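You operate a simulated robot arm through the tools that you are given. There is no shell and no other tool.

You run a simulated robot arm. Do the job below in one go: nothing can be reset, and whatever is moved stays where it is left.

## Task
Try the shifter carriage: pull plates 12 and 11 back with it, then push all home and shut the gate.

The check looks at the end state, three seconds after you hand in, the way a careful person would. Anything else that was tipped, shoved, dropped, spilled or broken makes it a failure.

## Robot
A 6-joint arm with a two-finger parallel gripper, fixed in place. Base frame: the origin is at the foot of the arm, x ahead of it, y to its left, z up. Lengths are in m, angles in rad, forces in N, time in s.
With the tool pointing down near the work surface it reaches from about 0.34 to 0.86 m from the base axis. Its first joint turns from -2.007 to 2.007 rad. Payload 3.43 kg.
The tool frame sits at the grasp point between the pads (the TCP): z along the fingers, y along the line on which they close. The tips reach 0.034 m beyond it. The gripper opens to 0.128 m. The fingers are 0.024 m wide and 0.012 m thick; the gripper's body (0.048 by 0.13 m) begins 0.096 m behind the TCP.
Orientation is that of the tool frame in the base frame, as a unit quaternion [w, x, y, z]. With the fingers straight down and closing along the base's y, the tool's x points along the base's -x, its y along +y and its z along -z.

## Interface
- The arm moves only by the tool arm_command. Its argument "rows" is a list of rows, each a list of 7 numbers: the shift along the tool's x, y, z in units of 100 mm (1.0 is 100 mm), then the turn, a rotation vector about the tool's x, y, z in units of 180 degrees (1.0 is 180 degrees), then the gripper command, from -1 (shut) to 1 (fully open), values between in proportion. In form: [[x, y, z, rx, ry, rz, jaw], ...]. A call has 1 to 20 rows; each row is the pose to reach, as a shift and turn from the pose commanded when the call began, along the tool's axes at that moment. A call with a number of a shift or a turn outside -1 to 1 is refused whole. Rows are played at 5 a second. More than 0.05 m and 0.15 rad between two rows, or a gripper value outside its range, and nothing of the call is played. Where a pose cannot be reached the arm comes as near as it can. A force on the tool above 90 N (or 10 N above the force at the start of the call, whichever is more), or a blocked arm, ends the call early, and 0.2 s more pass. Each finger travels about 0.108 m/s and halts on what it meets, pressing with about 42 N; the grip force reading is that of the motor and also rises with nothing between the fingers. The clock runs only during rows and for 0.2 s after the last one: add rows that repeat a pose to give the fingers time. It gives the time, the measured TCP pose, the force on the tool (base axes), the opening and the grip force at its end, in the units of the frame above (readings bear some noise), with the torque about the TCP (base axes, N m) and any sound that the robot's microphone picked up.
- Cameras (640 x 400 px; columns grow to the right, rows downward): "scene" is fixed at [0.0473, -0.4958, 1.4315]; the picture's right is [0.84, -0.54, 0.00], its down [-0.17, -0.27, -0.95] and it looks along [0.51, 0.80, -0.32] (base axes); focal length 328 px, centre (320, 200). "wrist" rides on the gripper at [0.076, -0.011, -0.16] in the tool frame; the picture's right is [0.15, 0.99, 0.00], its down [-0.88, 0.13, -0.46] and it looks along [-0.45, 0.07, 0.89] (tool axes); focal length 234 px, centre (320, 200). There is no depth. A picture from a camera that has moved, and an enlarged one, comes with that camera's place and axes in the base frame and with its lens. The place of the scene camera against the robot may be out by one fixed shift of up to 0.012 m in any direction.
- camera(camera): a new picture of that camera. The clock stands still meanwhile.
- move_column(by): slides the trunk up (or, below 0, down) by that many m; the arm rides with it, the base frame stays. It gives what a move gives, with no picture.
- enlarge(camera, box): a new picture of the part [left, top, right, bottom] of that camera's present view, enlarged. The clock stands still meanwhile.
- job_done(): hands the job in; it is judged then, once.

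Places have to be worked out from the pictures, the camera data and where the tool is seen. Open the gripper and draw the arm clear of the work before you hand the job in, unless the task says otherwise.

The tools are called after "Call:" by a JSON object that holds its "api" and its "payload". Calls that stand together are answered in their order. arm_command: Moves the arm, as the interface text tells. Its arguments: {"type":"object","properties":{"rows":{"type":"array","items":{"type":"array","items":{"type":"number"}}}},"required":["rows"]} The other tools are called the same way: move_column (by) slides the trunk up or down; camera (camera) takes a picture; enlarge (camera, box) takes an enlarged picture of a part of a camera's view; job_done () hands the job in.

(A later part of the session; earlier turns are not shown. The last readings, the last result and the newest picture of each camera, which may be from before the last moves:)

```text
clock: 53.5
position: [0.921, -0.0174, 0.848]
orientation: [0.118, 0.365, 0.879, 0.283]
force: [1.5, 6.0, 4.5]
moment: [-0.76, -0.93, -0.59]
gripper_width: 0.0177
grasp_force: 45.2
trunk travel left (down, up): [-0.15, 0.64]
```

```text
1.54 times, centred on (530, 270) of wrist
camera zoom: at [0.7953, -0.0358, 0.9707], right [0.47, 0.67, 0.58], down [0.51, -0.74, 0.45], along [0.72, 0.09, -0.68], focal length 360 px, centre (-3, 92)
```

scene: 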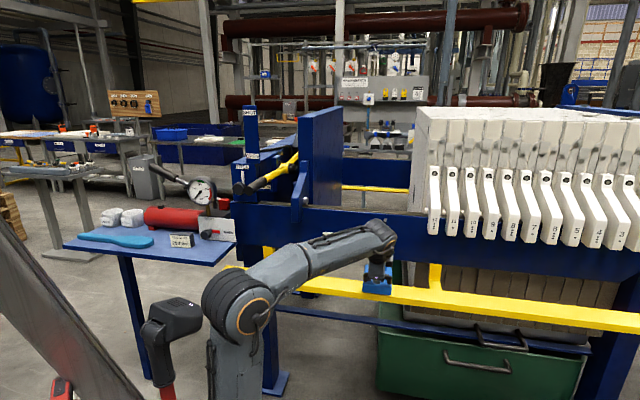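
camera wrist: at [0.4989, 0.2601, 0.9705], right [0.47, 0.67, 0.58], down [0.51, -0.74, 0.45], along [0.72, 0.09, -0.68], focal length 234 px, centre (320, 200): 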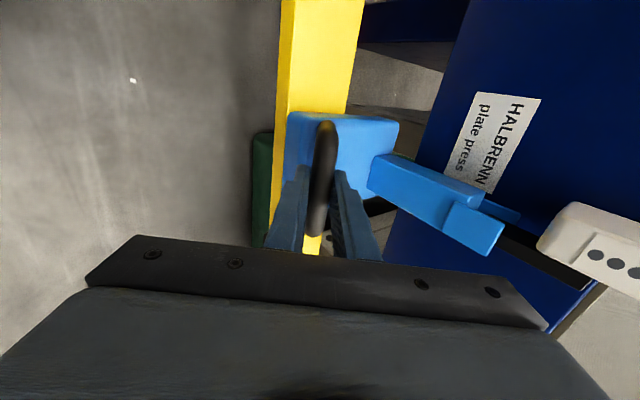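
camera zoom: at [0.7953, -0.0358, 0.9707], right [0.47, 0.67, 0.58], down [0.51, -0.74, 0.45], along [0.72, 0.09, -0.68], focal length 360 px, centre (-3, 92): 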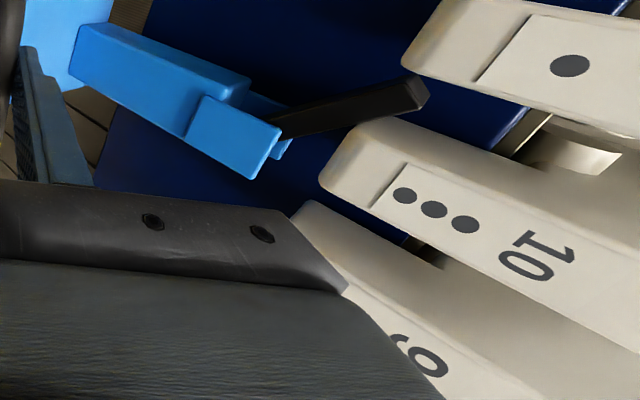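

The tip has popped up between lugs 11 and 10. Now pulling back, taking plate 11 along.

Call:
{"api": "arm_command", "payload": {"rows": [[0.08, 0, 0, 0, 0, 0, -1], [0.16, 0, 0, 0, 0, 0, -1], [0.24, 0, 0, 0, 0, 0, -1], [0.32, 0, 0, 0, 0, 0, -1], [0.4, 0, 0, 0, 0, 0, -1], [0.48, 0, 0, 0, 0, 0, -1], [0.56, 0, 0, 0, 0, 0, -1], [0.64, 0, 0, 0, 0, 0, -1], [0.72, 0, 0, 0, 0, 0, -1], [0.8, 0, 0, 0, 0, 0, -1]]}}

Call:
{"api": "enlarge", "payload": {"camera": "wrist", "box": [420, 140, 640, 400]}}

Call:
{"api": "enlarge", "payload": {"camera": "scene", "box": [360, 100, 580, 310]}}

```text
clock: 55.7
position: [0.8647, 0.0399, 0.8481]
orientation: [0.117, 0.365, 0.879, 0.283]
force: [-7.4, -7.3, -0.3]
moment: [-0.74, -0.45, -0.37]
gripper_width: 0.0178
grasp_force: 44.4
trunk travel left (down, up): [-0.15, 0.64]
```

```text
1.54 times, centred on (530, 270) of wrist
camera zoom: at [0.7386, 0.0209, 0.9708], right [0.47, 0.67, 0.58], down [0.51, -0.74, 0.44], along [0.72, 0.09, -0.69], focal length 360 px, centre (-3, 92)
```

zoom: 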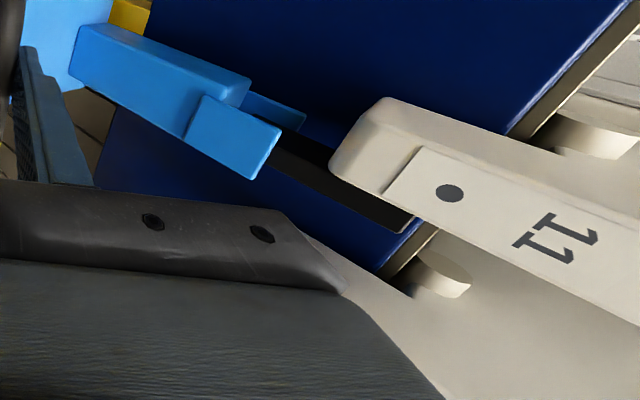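

```text
1.90 times, centred on (470, 205) of scene
camera zoom: at [0.0473, -0.4958, 1.4315], right [0.84, -0.54, 0.0], down [-0.17, -0.27, -0.95], along [0.51, 0.8, -0.32], focal length 624 px, centre (34, 190)
```

zoom: 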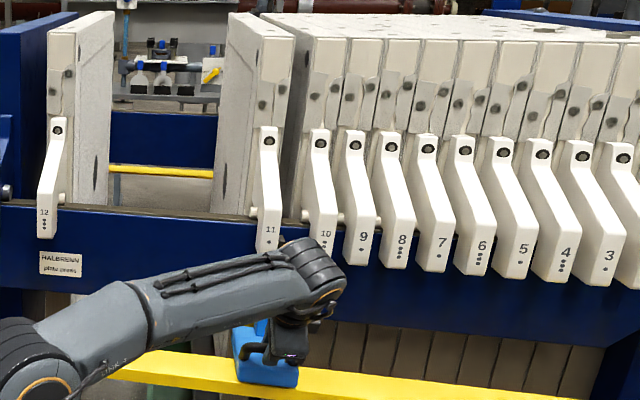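

Plate 11 follows too. Pulling it back another ~0.3 m until it stands close to plate 12.

Call:
{"api": "arm_command", "payload": {"rows": [[0.1, 0, 0, 0, 0, 0, -1], [0.25, 0, 0, 0, 0, 0, -1], [0.4, 0, 0, 0, 0, 0, -1], [0.55, 0, 0, 0, 0, 0, -1], [0.7, 0, 0, 0, 0, 0, -1], [0.85, 0, 0, 0, 0, 0, -1], [1.0, -0.005, 0, 0, 0, 0, -1]]}}

Call:
{"api": "arm_command", "payload": {"rows": [[0.1, -0.005, 0, 0, 0, 0, -1], [0.25, -0.01, 0, 0, 0, 0, -1], [0.4, -0.01, 0, 0, 0, 0, -1], [0.55, -0.01, 0, 0, 0, 0, -1], [0.7, -0.01, 0, 0, 0, 0, -1], [0.85, -0.01, 0, 0, 0, 0, -1], [1.0, -0.01, 0, 0, 0, 0, -1]]}}

Call:
{"api": "enlarge", "payload": {"camera": "scene", "box": [260, 100, 480, 310]}}

```text
clock: 57.3
position: [0.7937, 0.11, 0.8475]
orientation: [0.116, 0.364, 0.88, 0.284]
force: [-10.8, -8.3, -5.1]
moment: [-0.57, -0.22, -0.17]
gripper_width: 0.0176
grasp_force: 45.0
trunk travel left (down, up): [-0.15, 0.64]
```

```text
clock: 58.9
position: [0.7218, 0.1826, 0.8485]
orientation: [0.116, 0.364, 0.88, 0.284]
force: [8.2, 10.4, 0.8]
moment: [0.12, 0.05, 0.43]
gripper_width: 0.0178
grasp_force: 45.3
trunk travel left (down, up): [-0.15, 0.64]
```

```text
1.90 times, centred on (370, 205) of scene
camera zoom: at [0.0473, -0.4958, 1.4315], right [0.84, -0.54, 0.0], down [-0.17, -0.27, -0.95], along [0.51, 0.8, -0.32], focal length 624 px, centre (225, 190)
```

zoom: 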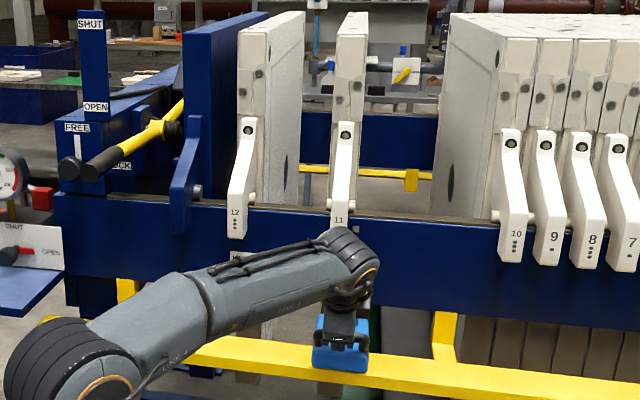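

Both plates are out; another 0.1 m brings plate 11 close to 12 (about 3–4 cm apart).

Call:
{"api": "arm_command", "payload": {"rows": [[0.1, 0, 0, 0, 0, 0, -1], [0.25, 0, 0, 0, 0, 0, -1], [0.4, 0, 0, 0, 0, 0, -1], [0.55, 0, 0, 0, 0, 0, -1], [0.7, 0, 0, 0, 0, 0, -1], [0.85, 0, 0, 0, 0, 0, -1], [1.0, 0, 0, 0, 0, 0, -1]]}}

Call:
{"api": "enlarge", "payload": {"camera": "scene", "box": [260, 100, 480, 310]}}

Call:
{"api": "camera", "payload": {"camera": "wrist"}}

```text
clock: 60.5
position: [0.6523, 0.2525, 0.8486]
orientation: [0.116, 0.365, 0.879, 0.284]
force: [3.2, 5.1, 12.2]
moment: [-0.38, -0.48, -0.33]
gripper_width: 0.0177
grasp_force: 45.1
trunk travel left (down, up): [-0.15, 0.64]
```

```text
1.90 times, centred on (370, 205) of scene
camera zoom: at [0.0473, -0.4958, 1.4315], right [0.84, -0.54, 0.0], down [-0.17, -0.27, -0.95], along [0.51, 0.8, -0.32], focal length 624 px, centre (225, 190)
```

zoom: 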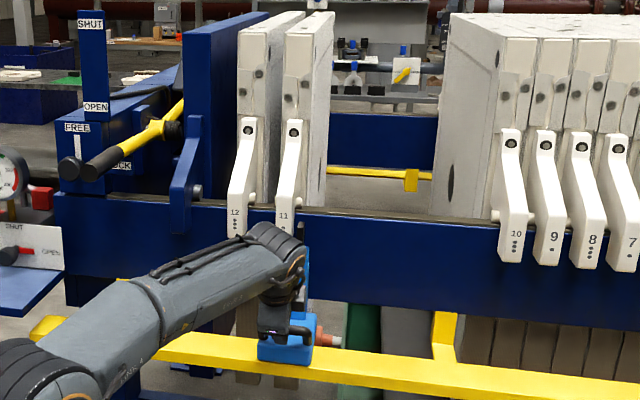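

```text
taken
camera wrist: at [0.525, 0.2335, 0.9709], right [0.46, 0.67, 0.58], down [0.51, -0.74, 0.44], along [0.72, 0.09, -0.68], focal length 234 px, centre (320, 200)
```

wrist: 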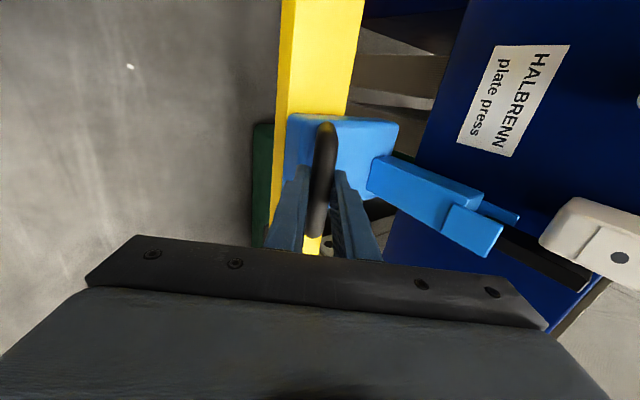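

Both plates are now pulled back ~0.35 m with the carriage. Next I run the carriage forward so its pawl stands clear where the 11/10 gap will be, so the plates can be pushed home without dragging it.

Call:
{"api": "arm_command", "payload": {"rows": [[-0.1, 0, 0, 0, 0, 0, -1], [-0.25, 0, 0, 0, 0, 0, -1], [-0.4, 0, 0, 0, 0, 0, -1], [-0.55, 0, 0, 0, 0, 0, -1], [-0.7, 0, 0, 0, 0, 0, -1], [-0.85, 0, 0, 0, 0, 0, -1], [-1.0, 0, 0, 0, 0, 0, -1]]}}

Call:
{"api": "arm_command", "payload": {"rows": [[-0.1, 0, 0, 0, 0, 0, -1], [-0.25, 0, 0, 0, 0, 0, -1], [-0.4, 0, 0, 0, 0, 0, -1], [-0.55, 0, 0, 0, 0, 0, -1], [-0.7, 0, 0, 0, 0, 0, -1], [-0.85, 0, 0, 0, 0, 0, -1], [-1.0, 0, 0, 0, 0, 0, -1]]}}

Call:
{"api": "enlarge", "payload": {"camera": "scene", "box": [260, 100, 480, 310]}}

```text
clock: 62.1
position: [0.7232, 0.18, 0.8484]
orientation: [0.118, 0.365, 0.878, 0.285]
force: [17.7, 16.7, 15.5]
moment: [0.01, -0.51, -0.14]
gripper_width: 0.0176
grasp_force: 44.8
trunk travel left (down, up): [-0.15, 0.64]
```

```text
clock: 63.7
position: [0.7936, 0.1105, 0.8492]
orientation: [0.118, 0.365, 0.879, 0.284]
force: [16.5, 17.3, 18.4]
moment: [0.16, -0.44, -0.03]
gripper_width: 0.018
grasp_force: 45.2
trunk travel left (down, up): [-0.15, 0.64]
```

```text
1.90 times, centred on (370, 205) of scene
camera zoom: at [0.0473, -0.4958, 1.4315], right [0.84, -0.54, 0.0], down [-0.17, -0.27, -0.95], along [0.51, 0.8, -0.32], focal length 624 px, centre (225, 190)
```

zoom: 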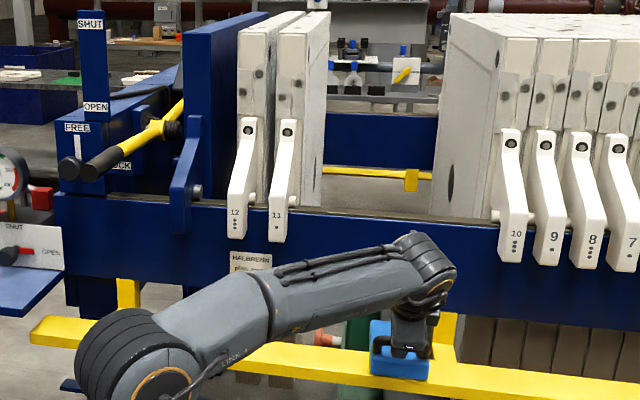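

Plate 11 coasted lightly up to 12 (they glide easily). Carriage forward another 0.14 m so the pawl stands just short of lug 10.

Call:
{"api": "arm_command", "payload": {"rows": [[-0.1, 0.01, 0, 0, 0, 0, -1], [-0.25, 0.01, 0, 0, 0, 0, -1], [-0.4, 0.01, 0, 0, 0, 0, -1], [-0.55, 0.01, 0, 0, 0, 0, -1], [-0.7, 0.01, 0, 0, 0, 0, -1], [-0.85, 0.01, 0, 0, 0, 0, -1], [-1.0, 0.01, 0, 0, 0, 0, -1]]}}

Call:
{"api": "arm_command", "payload": {"rows": [[-0.1, 0, 0, 0, 0, 0, -1], [-0.2, 0, 0, 0, 0, 0, -1], [-0.3, 0, 0, 0, 0, 0, -1], [-0.38, 0, 0, 0, 0, 0, -1]]}}

Call:
{"api": "enlarge", "payload": {"camera": "wrist", "box": [420, 140, 640, 400]}}

Call:
{"api": "enlarge", "payload": {"camera": "scene", "box": [260, 100, 540, 310]}}

```text
clock: 65.3
position: [0.8661, 0.038, 0.8484]
orientation: [0.117, 0.365, 0.879, 0.284]
force: [1.0, 0.8, 9.4]
moment: [-0.03, -0.25, -0.06]
gripper_width: 0.0175
grasp_force: 45.3
trunk travel left (down, up): [-0.15, 0.64]
```

```text
clock: 66.3
position: [0.8918, 0.0118, 0.848]
orientation: [0.118, 0.365, 0.879, 0.283]
force: [0.0, 2.2, 1.9]
moment: [0.1, 0.01, 0.33]
gripper_width: 0.0175
grasp_force: 45.1
trunk travel left (down, up): [-0.15, 0.64]
```

```text
1.54 times, centred on (530, 270) of wrist
camera zoom: at [0.766, -0.007, 0.971], right [0.47, 0.67, 0.58], down [0.51, -0.74, 0.45], along [0.72, 0.09, -0.68], focal length 360 px, centre (-3, 92)
```

zoom: 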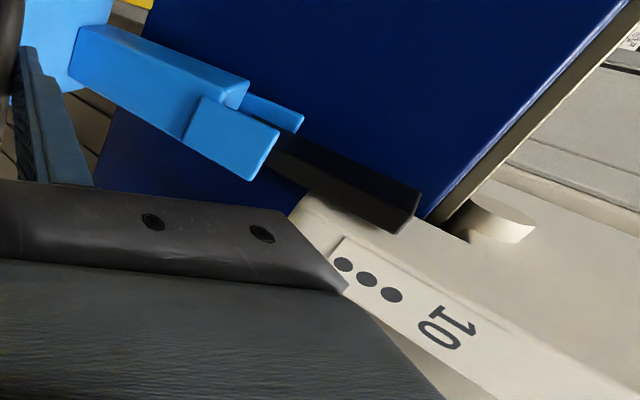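

```text
1.90 times, centred on (400, 205) of scene
camera zoom: at [0.0473, -0.4958, 1.4315], right [0.84, -0.54, 0.0], down [-0.17, -0.27, -0.95], along [0.51, 0.8, -0.32], focal length 624 px, centre (168, 190)
```

zoom: 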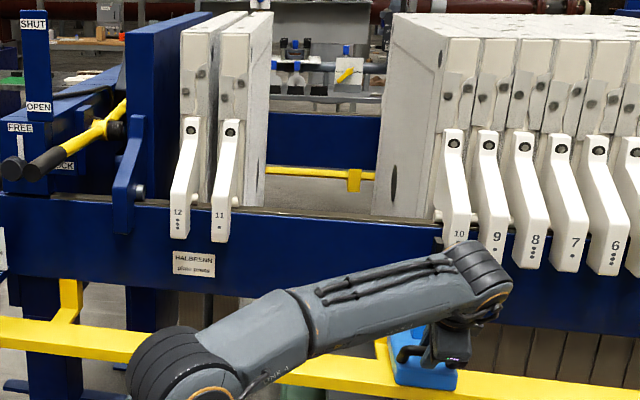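

Pawl stands upright just short of lug 10, with room for lug 11 to come in behind it. Releasing the handle and backing out along the tool axis.

Call:
{"api": "arm_command", "payload": {"rows": [[0, 0, 0, 0, 0, 0, -0.6], [0, 0, 0, 0, 0, 0, -0.3], [0, 0, 0, 0, 0, 0, -0.3], [0, 0, -0.1, 0, 0, 0, -0.3], [0, 0, -0.25, 0, 0, 0, -0.3], [0, 0, -0.45, 0, 0, 0, -0.3], [0, 0, -0.7, 0, 0, 0, -0.3], [0, 0, -1.0, 0, 0, 0, -0.3]]}}

Call:
{"api": "camera", "payload": {"camera": "wrist"}}

Call:
{"api": "camera", "payload": {"camera": "scene"}}

```text
clock: 68.1
position: [0.8501, -0.0274, 0.9291]
orientation: [0.116, 0.365, 0.879, 0.284]
force: [0.6, 0.6, -0.4]
moment: [0.0, -0.02, -0.01]
gripper_width: 0.045
grasp_force: 0.2
trunk travel left (down, up): [-0.15, 0.64]
```

```text
taken
camera wrist: at [0.7241, -0.0475, 1.052], right [0.47, 0.67, 0.58], down [0.51, -0.74, 0.45], along [0.72, 0.09, -0.68], focal length 234 px, centre (320, 200)
```

wrist: 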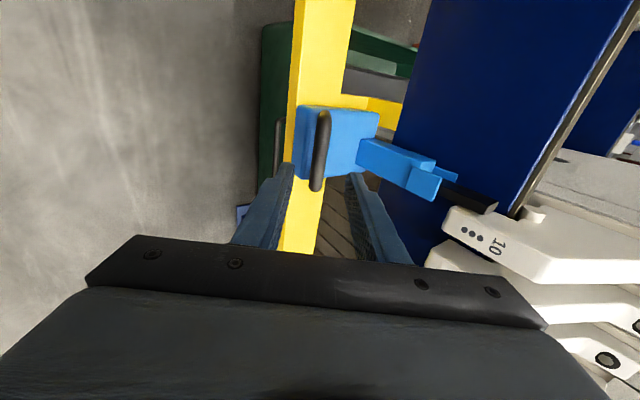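

```text
taken
```

scene: 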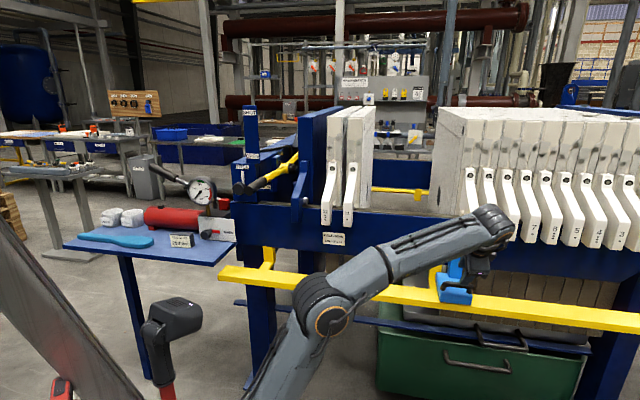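

Handle released cleanly, carriage stays put. Now I move back along −p with closed fingers, rising gradually, toward the −p side of lug 12 (lug face estimated at p≈0.16) to push the plates home by hand.

Call:
{"api": "arm_command", "payload": {"rows": [[0.25, 0.09, -0.06, 0, 0, 0, -1], [0.5, 0.18, -0.13, 0, 0, 0, -1], [0.75, 0.27, -0.19, 0, 0, 0, -1], [0.97, 0.37, -0.256, 0, 0, 0, -1]]}}

Call:
{"api": "arm_command", "payload": {"rows": [[0.25, 0.09, -0.06, 0, 0, 0, -1], [0.5, 0.18, -0.13, 0, 0, 0, -1], [0.75, 0.27, -0.19, 0, 0, 0, -1], [0.97, 0.37, -0.256, 0, 0, 0, -1]]}}

Call:
{"api": "arm_command", "payload": {"rows": [[0.25, 0.09, -0.06, 0, 0, 0, -1], [0.5, 0.18, -0.13, 0, 0, 0, -1], [0.75, 0.27, -0.19, 0, 0, 0, -1], [0.97, 0.37, -0.256, 0, 0, 0, -1]]}}

Call:
{"api": "camera", "payload": {"camera": "wrist"}}

Call:
{"api": "camera", "payload": {"camera": "scene"}}

```text
clock: 69.1
position: [0.7926, 0.051, 0.9726]
orientation: [0.116, 0.366, 0.879, 0.283]
force: [1.0, 0.5, 0.5]
moment: [0.01, 0.02, 0.06]
gripper_width: 0.0
grasp_force: 33.2
trunk travel left (down, up): [-0.15, 0.64]
```

```text
clock: 70.1
position: [0.7344, 0.1298, 1.0133]
orientation: [0.117, 0.365, 0.879, 0.283]
force: [-0.1, 0.4, 0.0]
moment: [0.02, 0.02, 0.03]
gripper_width: 0.0
grasp_force: 33.4
trunk travel left (down, up): [-0.15, 0.64]
```

```text
clock: 71.1
position: [0.6762, 0.2088, 1.0562]
orientation: [0.118, 0.365, 0.879, 0.283]
force: [-0.7, 0.3, 0.4]
moment: [0.03, -0.01, -0.03]
gripper_width: 0.0001
grasp_force: 32.8
trunk travel left (down, up): [-0.15, 0.64]
```

```text
taken
camera wrist: at [0.5503, 0.1904, 1.1786], right [0.47, 0.67, 0.58], down [0.51, -0.74, 0.45], along [0.72, 0.09, -0.68], focal length 234 px, centre (320, 200)
```

wrist: 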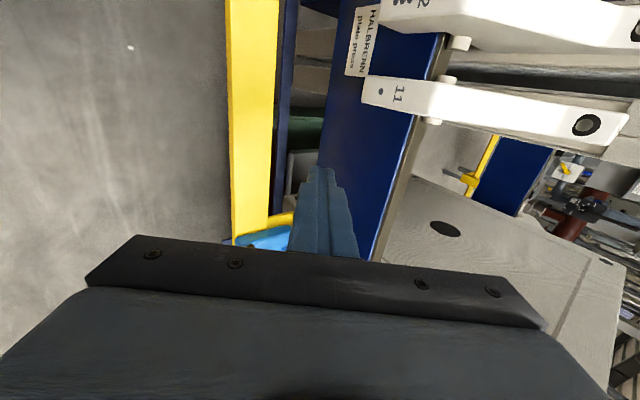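

```text
taken
```

scene: 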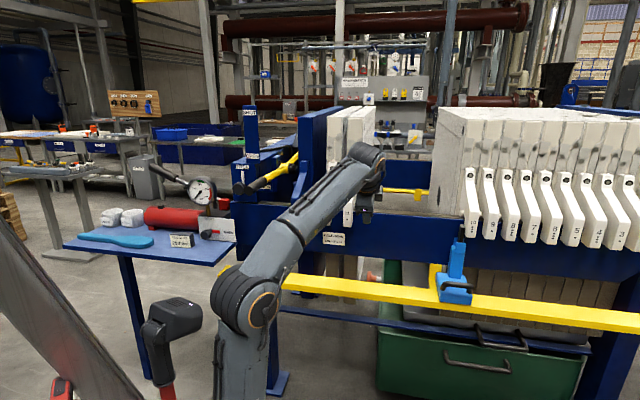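

Fingers are clear in front of the lugs (n≈0.63 vs lugs at ≥0.72). Continuing to the −p side of lug 12.

Call:
{"api": "arm_command", "payload": {"rows": [[0.25, 0.09, -0.06, 0, 0, 0, -1], [0.5, 0.18, -0.13, 0, 0, 0, -1], [0.75, 0.27, -0.19, 0, 0, 0, -1], [1.0, 0.37, -0.256, 0, 0, 0, -1]]}}

Call:
{"api": "arm_command", "payload": {"rows": [[0.25, 0.05, -0.1, 0, 0, 0, -1], [0.5, 0.1, -0.2, 0, 0, 0, -1], [0.75, 0.2, -0.3, 0, 0, 0, -1], [0.93, 0.3, -0.35, 0, 0, 0, -1]]}}

Call:
{"api": "camera", "payload": {"camera": "wrist"}}

Call:
{"api": "camera", "payload": {"camera": "scene"}}

```text
clock: 72.1
position: [0.618, 0.2885, 1.0992]
orientation: [0.118, 0.365, 0.879, 0.283]
force: [-0.4, -0.6, 0.4]
moment: [-0.02, 0.03, 0.02]
gripper_width: 0.0
grasp_force: 33.2
trunk travel left (down, up): [-0.15, 0.64]
```

```text
clock: 73.1
position: [0.5537, 0.3583, 1.1445]
orientation: [0.118, 0.365, 0.879, 0.282]
force: [0.1, 0.2, 0.2]
moment: [0.01, -0.01, -0.01]
gripper_width: 0.0
grasp_force: 33.3
trunk travel left (down, up): [-0.15, 0.64]
```

```text
taken
camera wrist: at [0.4277, 0.3396, 1.2671], right [0.47, 0.67, 0.58], down [0.51, -0.74, 0.45], along [0.72, 0.09, -0.68], focal length 234 px, centre (320, 200)
```

wrist: 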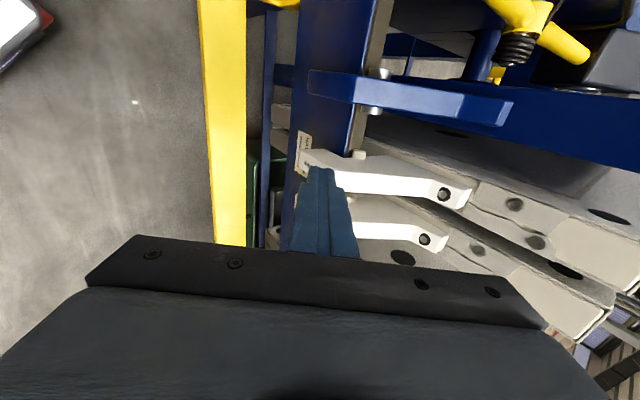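

```text
taken
```

scene: 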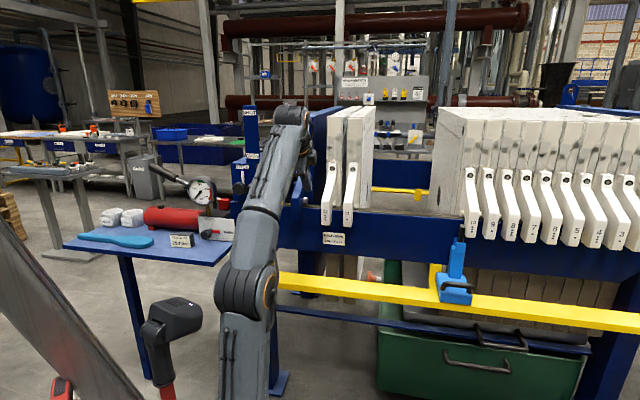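

In this view there's a ~6 cm slot between the head arm and lug 12; I aim for its middle (p≈0.119), so shift 2 cm further −p and advance half-way along the tool axis, then recheck.

Call:
{"api": "arm_command", "payload": {"rows": [[0.1, 0.02, 0, 0, 0, 0, -1], [0.19, 0.04, 0.1, 0, 0, 0, -1], [0.19, 0.06, 0.3, 0, 0, 0, -1], [0.19, 0.08, 0.5, 0, 0, 0, -1], [0.19, 0.08, 0.75, 0, 0, 0, -1]]}}

Call:
{"api": "camera", "payload": {"camera": "wrist"}}

Call:
{"api": "enlarge", "payload": {"camera": "scene", "box": [240, 90, 400, 260]}}

```text
clock: 74.3
position: [0.577, 0.4082, 1.0883]
orientation: [0.118, 0.366, 0.879, 0.283]
force: [-0.3, -0.3, 0.3]
moment: [-0.02, 0.01, 0.03]
gripper_width: 0.0
grasp_force: 32.9
trunk travel left (down, up): [-0.15, 0.64]
```

```text
taken
camera wrist: at [0.4501, 0.3895, 1.2111], right [0.47, 0.67, 0.58], down [0.51, -0.74, 0.45], along [0.72, 0.09, -0.68], focal length 234 px, centre (320, 200)
```

wrist: 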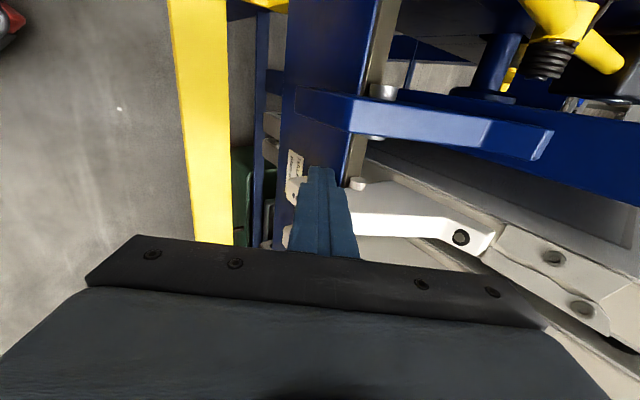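

```text
2.35 times, centred on (320, 175) of scene
camera zoom: at [0.0473, -0.4958, 1.4315], right [0.84, -0.54, 0.0], down [-0.17, -0.27, -0.95], along [0.51, 0.8, -0.32], focal length 771 px, centre (320, 259)
```

zoom: 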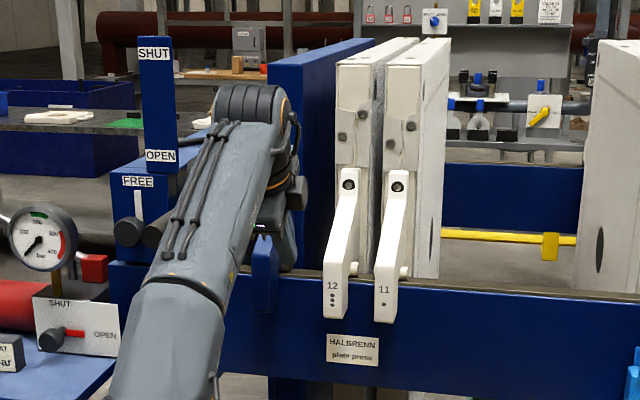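

Fingers line up with the slot (head arm above, lug 12 below in the picture). Advancing the remaining 8 cm along the tool axis.

Call:
{"api": "arm_command", "payload": {"rows": [[0, 0, 0.2, 0, 0, 0, -1], [0, 0, 0.4, 0, 0, 0, -1], [0, 0, 0.6, 0, 0, 0, -1], [0, 0, 0.8, 0, 0, 0, -1]]}}

Call:
{"api": "camera", "payload": {"camera": "wrist"}}

Call:
{"api": "enlarge", "payload": {"camera": "scene", "box": [240, 90, 400, 260]}}

```text
clock: 75.3
position: [0.6099, 0.4408, 1.0232]
orientation: [0.118, 0.365, 0.879, 0.283]
force: [-0.1, -0.8, -1.4]
moment: [-0.02, 0.01, 0.05]
gripper_width: 0.0001
grasp_force: 33.1
trunk travel left (down, up): [-0.15, 0.64]
```

```text
taken
camera wrist: at [0.4833, 0.423, 1.1456], right [0.47, 0.67, 0.58], down [0.51, -0.74, 0.45], along [0.72, 0.09, -0.68], focal length 234 px, centre (320, 200)
```

wrist: 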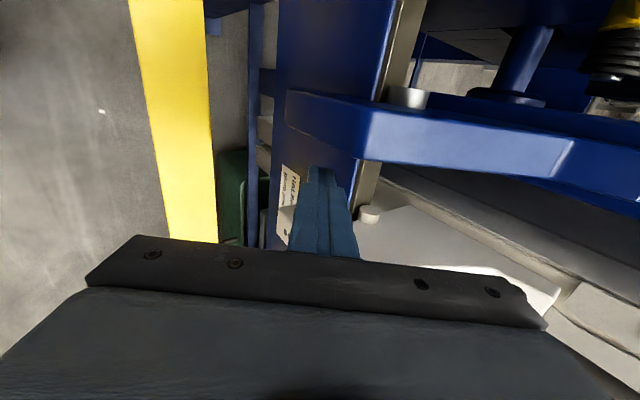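

```text
2.35 times, centred on (320, 175) of scene
camera zoom: at [0.0473, -0.4958, 1.4315], right [0.84, -0.54, 0.0], down [-0.17, -0.27, -0.95], along [0.51, 0.8, -0.32], focal length 771 px, centre (320, 259)
```

zoom: 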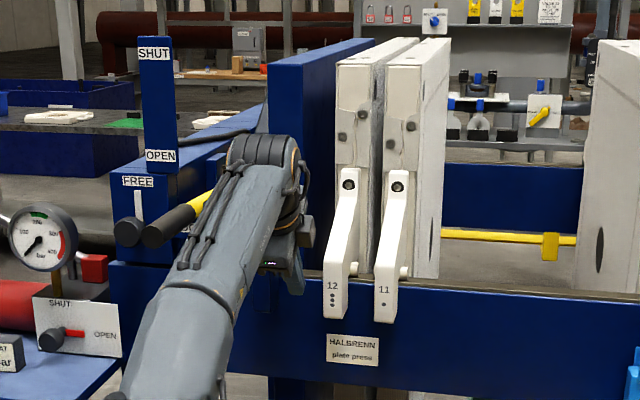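

Fingers are inserted between head arm and lug 12 without contact. Now pushing gently +p.

Call:
{"api": "arm_command", "payload": {"rows": [[-0.08, 0, 0, 0, 0, 0, -1], [-0.16, 0, 0, 0, 0, 0, -1], [-0.24, 0, 0, 0, 0, 0, -1], [-0.32, 0, 0, 0, 0, 0, -1], [-0.4, 0, 0, 0, 0, 0, -1], [-0.48, 0, 0, 0, 0, 0, -1]]}}

Call:
{"api": "enlarge", "payload": {"camera": "scene", "box": [240, 90, 400, 260]}}

Call:
{"api": "camera", "payload": {"camera": "wrist"}}

```text
clock: 76.7
position: [0.6439, 0.404, 1.0239]
orientation: [0.118, 0.367, 0.879, 0.282]
force: [-0.5, 0.7, -0.2]
moment: [-0.03, 0.0, -0.03]
gripper_width: 0.0
grasp_force: 33.4
trunk travel left (down, up): [-0.15, 0.64]
```

```text
2.35 times, centred on (320, 175) of scene
camera zoom: at [0.0473, -0.4958, 1.4315], right [0.84, -0.54, 0.0], down [-0.17, -0.27, -0.95], along [0.51, 0.8, -0.32], focal length 771 px, centre (320, 259)
```

zoom: 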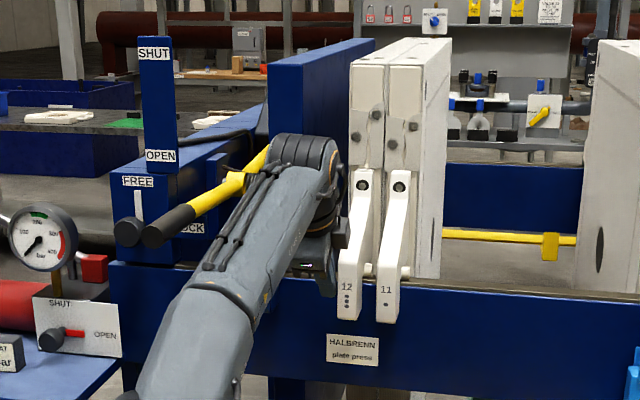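

```text
taken
camera wrist: at [0.5178, 0.3871, 1.1468], right [0.47, 0.67, 0.58], down [0.51, -0.74, 0.45], along [0.72, 0.08, -0.68], focal length 234 px, centre (320, 200)
```

wrist: 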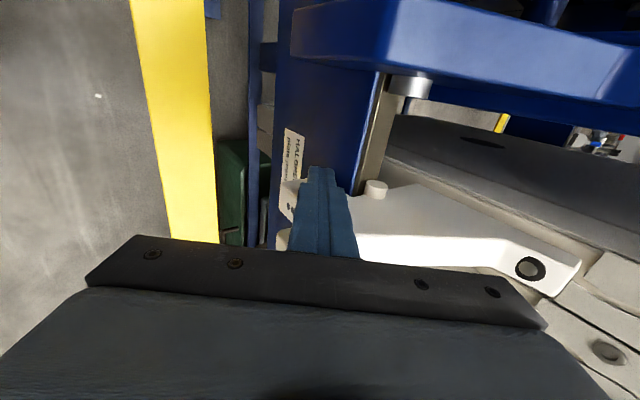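

Plates 12 and 11 are now together and gliding. Pushing on in 0.1 m steps at moderate speed.

Call:
{"api": "arm_command", "payload": {"rows": [[-0.12, 0, 0, 0, 0, 0, -1], [-0.25, 0, 0, 0, 0, 0, -1], [-0.38, 0, 0, 0, 0, 0, -1], [-0.5, 0, 0, 0, 0, 0, -1], [-0.63, 0, 0, 0, 0, 0, -1], [-0.75, 0, 0, 0, 0, 0, -1], [-0.88, 0, 0, 0, 0, 0, -1], [-1.0, 0, 0, 0, 0, 0, -1]]}}

Call:
{"api": "arm_command", "payload": {"rows": [[-0.12, 0, 0, 0, 0, 0, -1], [-0.25, 0, 0, 0, 0, 0, -1], [-0.38, 0, 0, 0, 0, 0, -1], [-0.5, 0, 0, 0, 0, 0, -1], [-0.63, 0, 0, 0, 0, 0, -1], [-0.75, 0, 0, 0, 0, 0, -1], [-0.88, 0, 0, 0, 0, 0, -1], [-1.0, 0, 0, 0, 0, 0, -1]]}}

Call:
{"api": "enlarge", "payload": {"camera": "scene", "box": [300, 90, 520, 300]}}

Call:
{"api": "camera", "payload": {"camera": "wrist"}}

```text
clock: 78.5
position: [0.7137, 0.3376, 1.0232]
orientation: [0.118, 0.363, 0.88, 0.283]
force: [-10.1, 6.8, -1.6]
moment: [-0.17, -0.13, -0.01]
gripper_width: 0.0
grasp_force: 32.6
trunk travel left (down, up): [-0.15, 0.64]
```

```text
clock: 80.3
position: [0.7856, 0.2646, 1.0232]
orientation: [0.117, 0.365, 0.879, 0.283]
force: [-0.1, 0.1, 0.7]
moment: [0.04, -0.02, 0.0]
gripper_width: 0.0002
grasp_force: 32.8
trunk travel left (down, up): [-0.15, 0.64]
```

```text
1.90 times, centred on (410, 195) of scene
camera zoom: at [0.0473, -0.4958, 1.4315], right [0.84, -0.54, 0.0], down [-0.17, -0.27, -0.95], along [0.51, 0.8, -0.32], focal length 624 px, centre (149, 210)
```

zoom: 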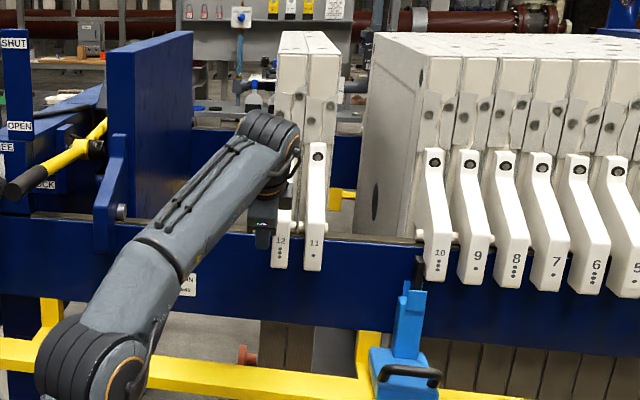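

```text
taken
camera wrist: at [0.6586, 0.2466, 1.1462], right [0.47, 0.67, 0.58], down [0.51, -0.74, 0.45], along [0.73, 0.09, -0.68], focal length 234 px, centre (320, 200)
```

wrist: 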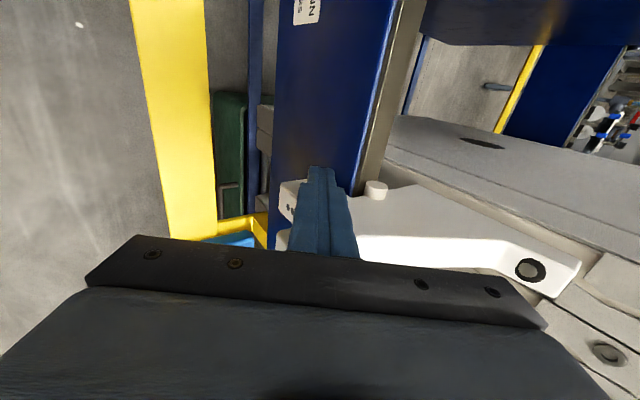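

Both plates slide along together with ~12 N. Remaining about 0.15 m; pushing 0.1 m, then slow for the final contact.

Call:
{"api": "arm_command", "payload": {"rows": [[-0.12, 0, 0, 0, 0, 0, -1], [-0.25, 0, 0, 0, 0, 0, -1], [-0.38, 0, 0, 0, 0, 0, -1], [-0.5, 0, 0, 0, 0, 0, -1], [-0.63, 0, 0, 0, 0, 0, -1], [-0.75, 0, 0, 0, 0, 0, -1], [-0.88, 0, 0, 0, 0, 0, -1], [-1.0, 0, 0, 0, 0, 0, -1]]}}

Call:
{"api": "enlarge", "payload": {"camera": "scene", "box": [340, 90, 560, 300]}}

Call:
{"api": "camera", "payload": {"camera": "wrist"}}

```text
clock: 82.1
position: [0.8585, 0.1893, 1.0227]
orientation: [0.12, 0.369, 0.877, 0.282]
force: [0.3, -0.6, -0.5]
moment: [0.06, 0.04, 0.06]
gripper_width: 0.0
grasp_force: 33.4
trunk travel left (down, up): [-0.15, 0.64]
```

```text
1.90 times, centred on (450, 195) of scene
camera zoom: at [0.0473, -0.4958, 1.4315], right [0.84, -0.54, 0.0], down [-0.17, -0.27, -0.95], along [0.51, 0.8, -0.32], focal length 624 px, centre (72, 210)
```

zoom: 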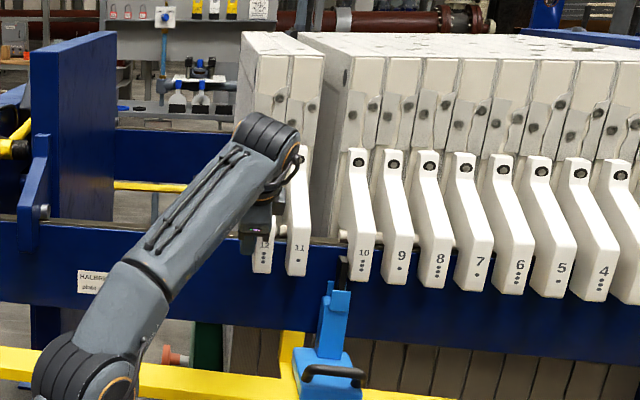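

```text
taken
camera wrist: at [0.7319, 0.1714, 1.1452], right [0.47, 0.67, 0.58], down [0.5, -0.74, 0.45], along [0.73, 0.08, -0.68], focal length 234 px, centre (320, 200)
```

wrist: 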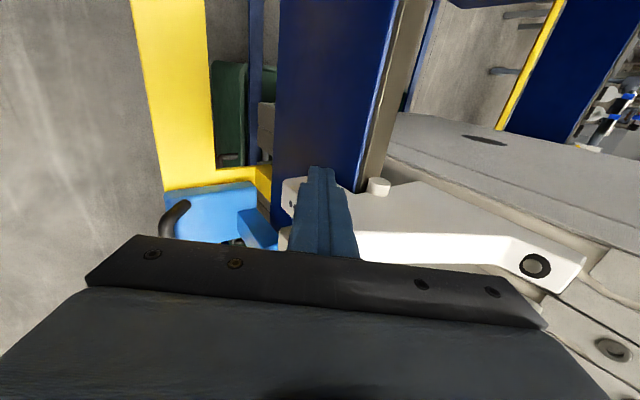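

About 5 cm left. Pushing slowly in two parts, watching the force for contact with plate 10.

Call:
{"api": "arm_command", "payload": {"rows": [[-0.05, 0, 0, 0, 0, 0, -1], [-0.1, 0, 0, 0, 0, 0, -1], [-0.15, 0, 0, 0, 0, 0, -1], [-0.2, 0, 0, 0, 0, 0, -1], [-0.25, 0, 0, 0, 0, 0, -1], [-0.3, 0, 0, 0, 0, 0, -1], [-0.35, 0, 0, 0, 0, 0, -1], [-0.4, 0, 0, 0, 0, 0, -1]]}}

Call:
{"api": "enlarge", "payload": {"camera": "scene", "box": [400, 90, 560, 280]}}

```text
clock: 83.9
position: [0.8815, 0.1609, 1.0188]
orientation: [0.117, 0.368, 0.879, 0.281]
force: [0.4, -0.8, -0.3]
moment: [0.05, 0.01, 0.01]
gripper_width: 0.0
grasp_force: 31.8
out of reach, approached as far as the arm can: row 8
trunk travel left (down, up): [-0.15, 0.64]
```

```text
2.11 times, centred on (480, 185) of scene
camera zoom: at [0.0473, -0.4958, 1.4315], right [0.84, -0.54, 0.0], down [-0.17, -0.27, -0.95], along [0.51, 0.8, -0.32], focal length 690 px, centre (-17, 232)
```

zoom: 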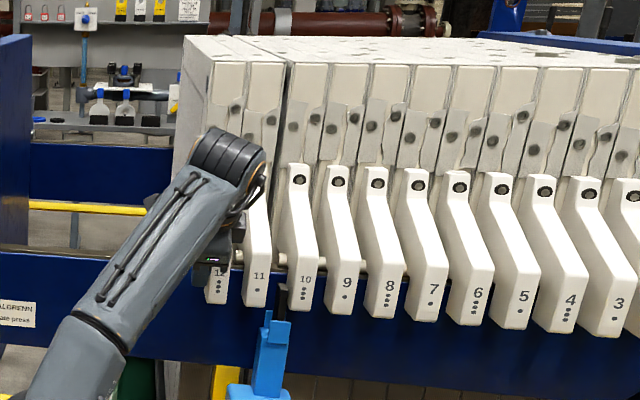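

The arm is at its reach limit about 1 cm short of home. I'll back off 1.5 cm, raise the trunk 0.1 m (better reach geometry), and then come back down to finish the push.

Call:
{"api": "arm_command", "payload": {"rows": [[0.1, 0, 0, 0, 0, 0, -1], [0.2, 0, 0, 0, 0, 0, -1], [0.2, 0, 0, 0, 0, 0, -1]]}}

Call:
{"api": "move_column", "payload": {"by": 0.12}}

Call:
{"api": "camera", "payload": {"camera": "wrist"}}

Call:
{"api": "camera", "payload": {"camera": "scene"}}

```text
clock: 84.7
position: [0.8671, 0.179, 1.0208]
orientation: [0.118, 0.365, 0.879, 0.284]
force: [-0.1, -0.1, 0.4]
moment: [-0.02, -0.01, 0.0]
gripper_width: 0.0
grasp_force: 33.2
trunk travel left (down, up): [-0.15, 0.64]
```

```text
clock: 86.2
position: [0.8479, 0.1794, 1.14]
orientation: [0.117, 0.365, 0.879, 0.283]
force: [0.1, 0.2, 0.0]
moment: [0.0, 0.01, -0.01]
gripper_width: 0.0001
grasp_force: 32.7
trunk travel left (down, up): [-0.27, 0.52]
```

```text
taken
camera wrist: at [0.7203, 0.1608, 1.262], right [0.47, 0.67, 0.58], down [0.51, -0.74, 0.45], along [0.72, 0.09, -0.68], focal length 234 px, centre (320, 200)
```

wrist: 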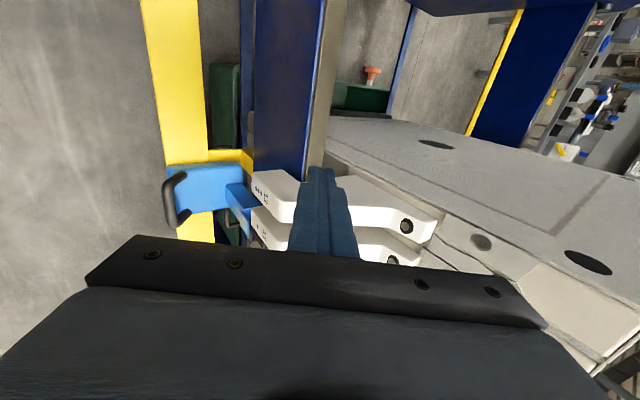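

```text
taken
```

scene: 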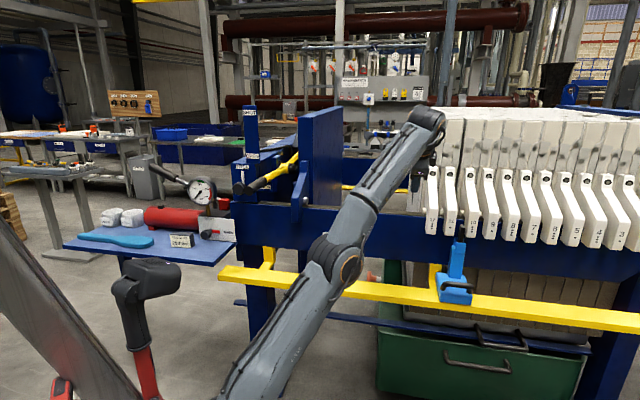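

Now lower the fingers back to lug height beside lug 12 (−p side) with the improved geometry.

Call:
{"api": "arm_command", "payload": {"rows": [[0, -0.12, 0.25, 0, 0, 0, -1], [0, -0.25, 0.5, 0, 0, 0, -1], [0, -0.37, 0.75, 0, 0, 0, -1], [0, -0.5, 0.98, 0, 0, 0, -1]]}}

Call:
{"api": "camera", "payload": {"camera": "wrist"}}

```text
clock: 86.6
position: [0.8584, 0.1812, 1.1267]
orientation: [0.12, 0.363, 0.879, 0.284]
force: [-0.4, -0.6, 0.0]
moment: [0.01, 0.02, 0.01]
gripper_width: 0.0
grasp_force: 32.4
out of reach, approached as far as the arm can: row 1, 2
trunk travel left (down, up): [-0.27, 0.52]
stopped in row 2: the arm was blocked; the commanded pose is now the measured one
```

```text
taken
camera wrist: at [0.7307, 0.1628, 1.2479], right [0.46, 0.67, 0.58], down [0.51, -0.74, 0.45], along [0.73, 0.09, -0.68], focal length 234 px, centre (320, 200)
```

wrist: 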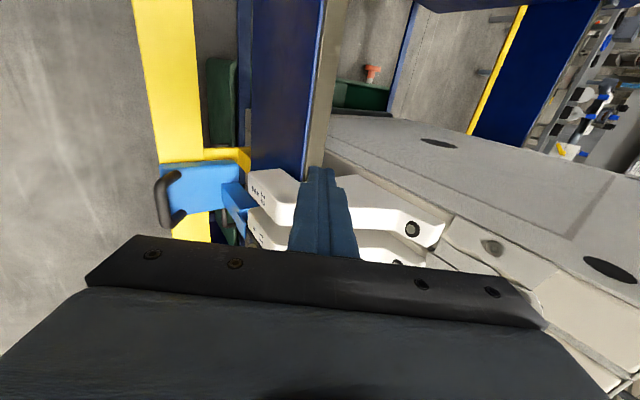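

The arm is stretched almost straight and got stuck; I'll first retract 6 cm away from the press (−n), then lower, then approach again.

Call:
{"api": "arm_command", "payload": {"rows": [[0, -0.16, -0.12, 0, 0, 0, -1], [0, -0.32, -0.24, 0, 0, 0, -1], [0, -0.49, -0.35, 0, 0, 0, -1], [0, -0.64, -0.15, 0, 0, 0, -1], [0, -0.8, 0.05, 0, 0, 0, -1], [0, -0.95, 0.26, 0, 0, 0, -1]]}}

Call:
{"api": "camera", "payload": {"camera": "wrist"}}

Call:
{"api": "camera", "payload": {"camera": "scene"}}

```text
clock: 88.0
position: [0.8127, 0.1392, 1.0507]
orientation: [0.12, 0.363, 0.879, 0.284]
force: [0.7, 0.0, 0.3]
moment: [-0.03, 0.02, 0.0]
gripper_width: 0.0
grasp_force: 33.3
trunk travel left (down, up): [-0.27, 0.52]
```

```text
taken
camera wrist: at [0.6857, 0.1195, 1.171], right [0.46, 0.67, 0.58], down [0.51, -0.74, 0.45], along [0.73, 0.09, -0.68], focal length 234 px, centre (320, 200)
```

wrist: 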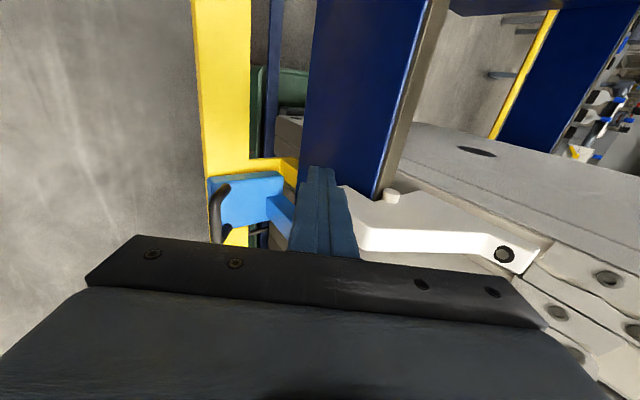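

```text
taken
```

scene: 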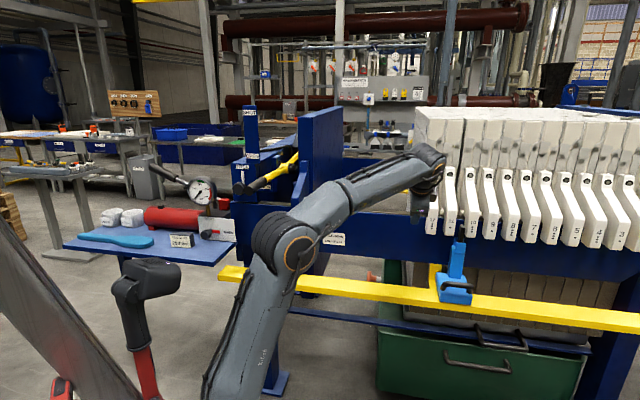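

Elbow is bent again and reach is comfortable. Moving in beside lug 12 (−p side) at lug height.

Call:
{"api": "arm_command", "payload": {"rows": [[0, 0.1, 0.16, 0, 0, 0, -1], [0, 0.2, 0.32, 0, 0, 0, -1], [0, 0.3, 0.48, 0, 0, 0, -1], [0, 0.37, 0.64, 0, 0, 0, -1]]}}

Call:
{"api": "camera", "payload": {"camera": "wrist"}}

```text
clock: 89.0
position: [0.8617, 0.1857, 1.0194]
orientation: [0.12, 0.363, 0.879, 0.285]
force: [1.1, 0.1, 0.7]
moment: [0.02, -0.01, 0.0]
gripper_width: 0.0
grasp_force: 33.1
trunk travel left (down, up): [-0.27, 0.52]
```

```text
taken
camera wrist: at [0.7341, 0.1671, 1.1416], right [0.46, 0.67, 0.58], down [0.51, -0.74, 0.45], along [0.73, 0.09, -0.68], focal length 234 px, centre (320, 200)
```

wrist: 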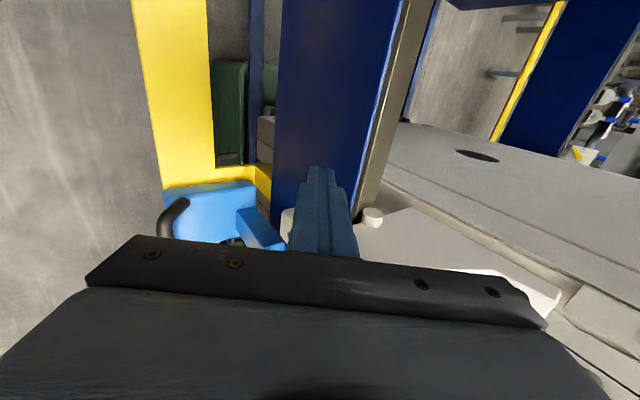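

In place. Pushing slowly +p; contact with lug 12 expected after ~3 cm and home a centimetre later.

Call:
{"api": "arm_command", "payload": {"rows": [[-0.08, 0, 0, 0, 0, 0, -1], [-0.16, 0, 0, 0, 0, 0, -1], [-0.23, 0, 0, 0, 0, 0, -1], [-0.28, 0, 0, 0, 0, 0, -1], [-0.32, 0, 0, 0, 0, 0, -1], [-0.36, 0, 0, 0, 0, 0, -1], [-0.4, 0, 0, 0, 0, 0, -1]]}}

Call:
{"api": "enlarge", "payload": {"camera": "scene", "box": [400, 90, 560, 280]}}

```text
clock: 90.6
position: [0.8905, 0.1564, 1.0187]
orientation: [0.121, 0.363, 0.879, 0.285]
force: [-7.5, 6.8, -0.7]
moment: [-0.09, -0.07, -0.01]
gripper_width: 0.0
grasp_force: 33.3
trunk travel left (down, up): [-0.27, 0.52]
```

```text
2.11 times, centred on (480, 185) of scene
camera zoom: at [0.0473, -0.4958, 1.4315], right [0.84, -0.54, 0.0], down [-0.17, -0.27, -0.95], along [0.51, 0.8, -0.32], focal length 690 px, centre (-17, 232)
```

zoom: 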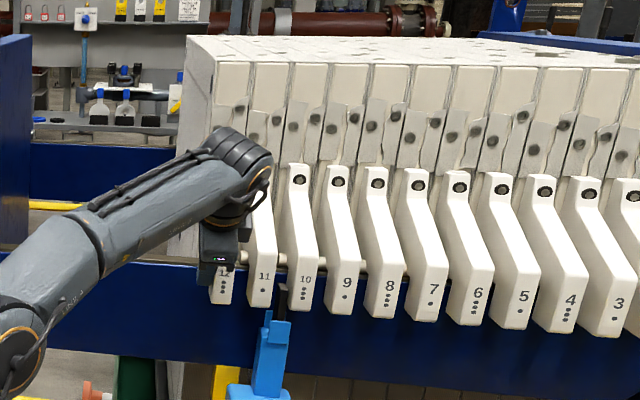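

Gap to plate 10 has all but closed, force 10 N. A few more millimetres to seat them firmly.

Call:
{"api": "arm_command", "payload": {"rows": [[-0.02, 0, 0, 0, 0, 0, -1], [-0.04, 0, 0, 0, 0, 0, -1], [-0.06, 0, 0, 0, 0, 0, -1], [-0.08, 0, 0, 0, 0, 0, -1]]}}

Call:
{"api": "enlarge", "payload": {"camera": "scene", "box": [400, 90, 560, 280]}}

```text
clock: 91.6
position: [0.8915, 0.1578, 1.02]
orientation: [0.116, 0.36, 0.881, 0.283]
force: [-66.6, 32.5, -14.6]
moment: [-0.52, -1.17, -0.26]
gripper_width: 0.0
grasp_force: 33.3
trunk travel left (down, up): [-0.27, 0.52]
```

```text
2.11 times, centred on (480, 185) of scene
camera zoom: at [0.0473, -0.4958, 1.4315], right [0.84, -0.54, 0.0], down [-0.17, -0.27, -0.95], along [0.51, 0.8, -0.32], focal length 690 px, centre (-17, 232)
```

zoom: 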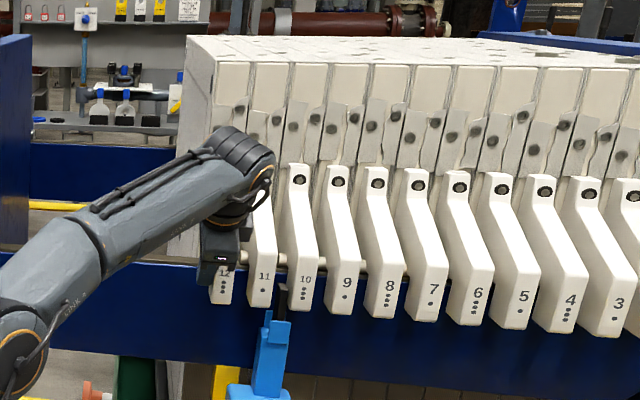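

Force jumped to ~74 N with no further motion: the pack is solid and plates are home. Backing off and withdrawing.

Call:
{"api": "arm_command", "payload": {"rows": [[0.1, 0, 0, 0, 0, 0, -1], [0.25, 0, 0, 0, 0, 0, -1], [0.4, 0, 0, 0, 0, 0, -1], [0.4, -0.15, -0.25, 0, 0, 0, -1], [0.4, -0.3, -0.5, 0, 0, 0, -1], [0.4, -0.45, -0.8, 0, 0, 0, -1]]}}

Call:
{"api": "enlarge", "payload": {"camera": "scene", "box": [400, 100, 640, 260]}}

Call:
{"api": "camera", "payload": {"camera": "wrist"}}

```text
clock: 93.0
position: [0.8087, 0.1214, 1.057]
orientation: [0.119, 0.363, 0.879, 0.284]
force: [-0.6, 0.4, -0.3]
moment: [0.03, 0.02, 0.01]
gripper_width: 0.0
grasp_force: 32.8
trunk travel left (down, up): [-0.27, 0.52]
```

```text
2.50 times, centred on (520, 180) of scene
camera zoom: at [0.0473, -0.4958, 1.4315], right [0.84, -0.54, 0.0], down [-0.17, -0.27, -0.95], along [0.51, 0.8, -0.32], focal length 819 px, centre (-180, 250)
```

zoom: 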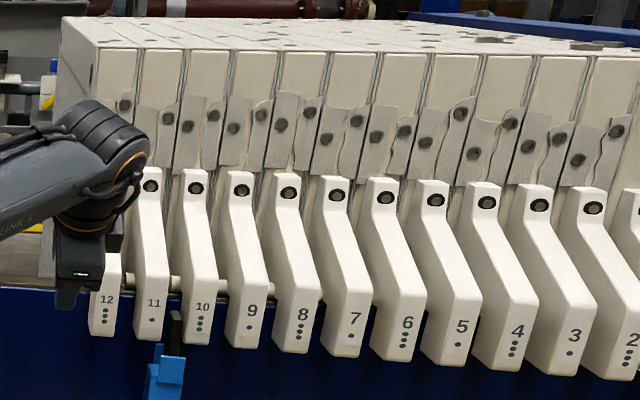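

```text
taken
camera wrist: at [0.682, 0.1029, 1.1796], right [0.46, 0.67, 0.58], down [0.51, -0.74, 0.45], along [0.73, 0.09, -0.68], focal length 234 px, centre (320, 200)
```

wrist: 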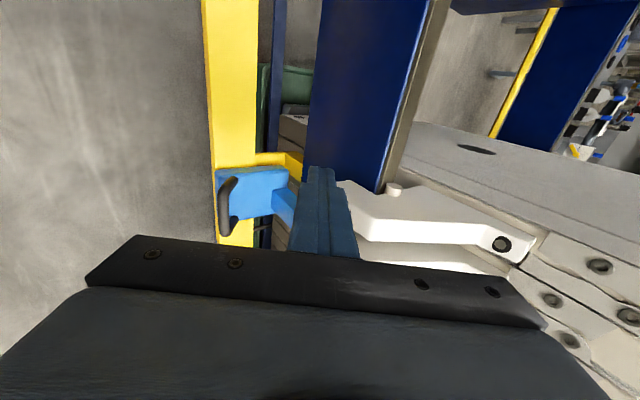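

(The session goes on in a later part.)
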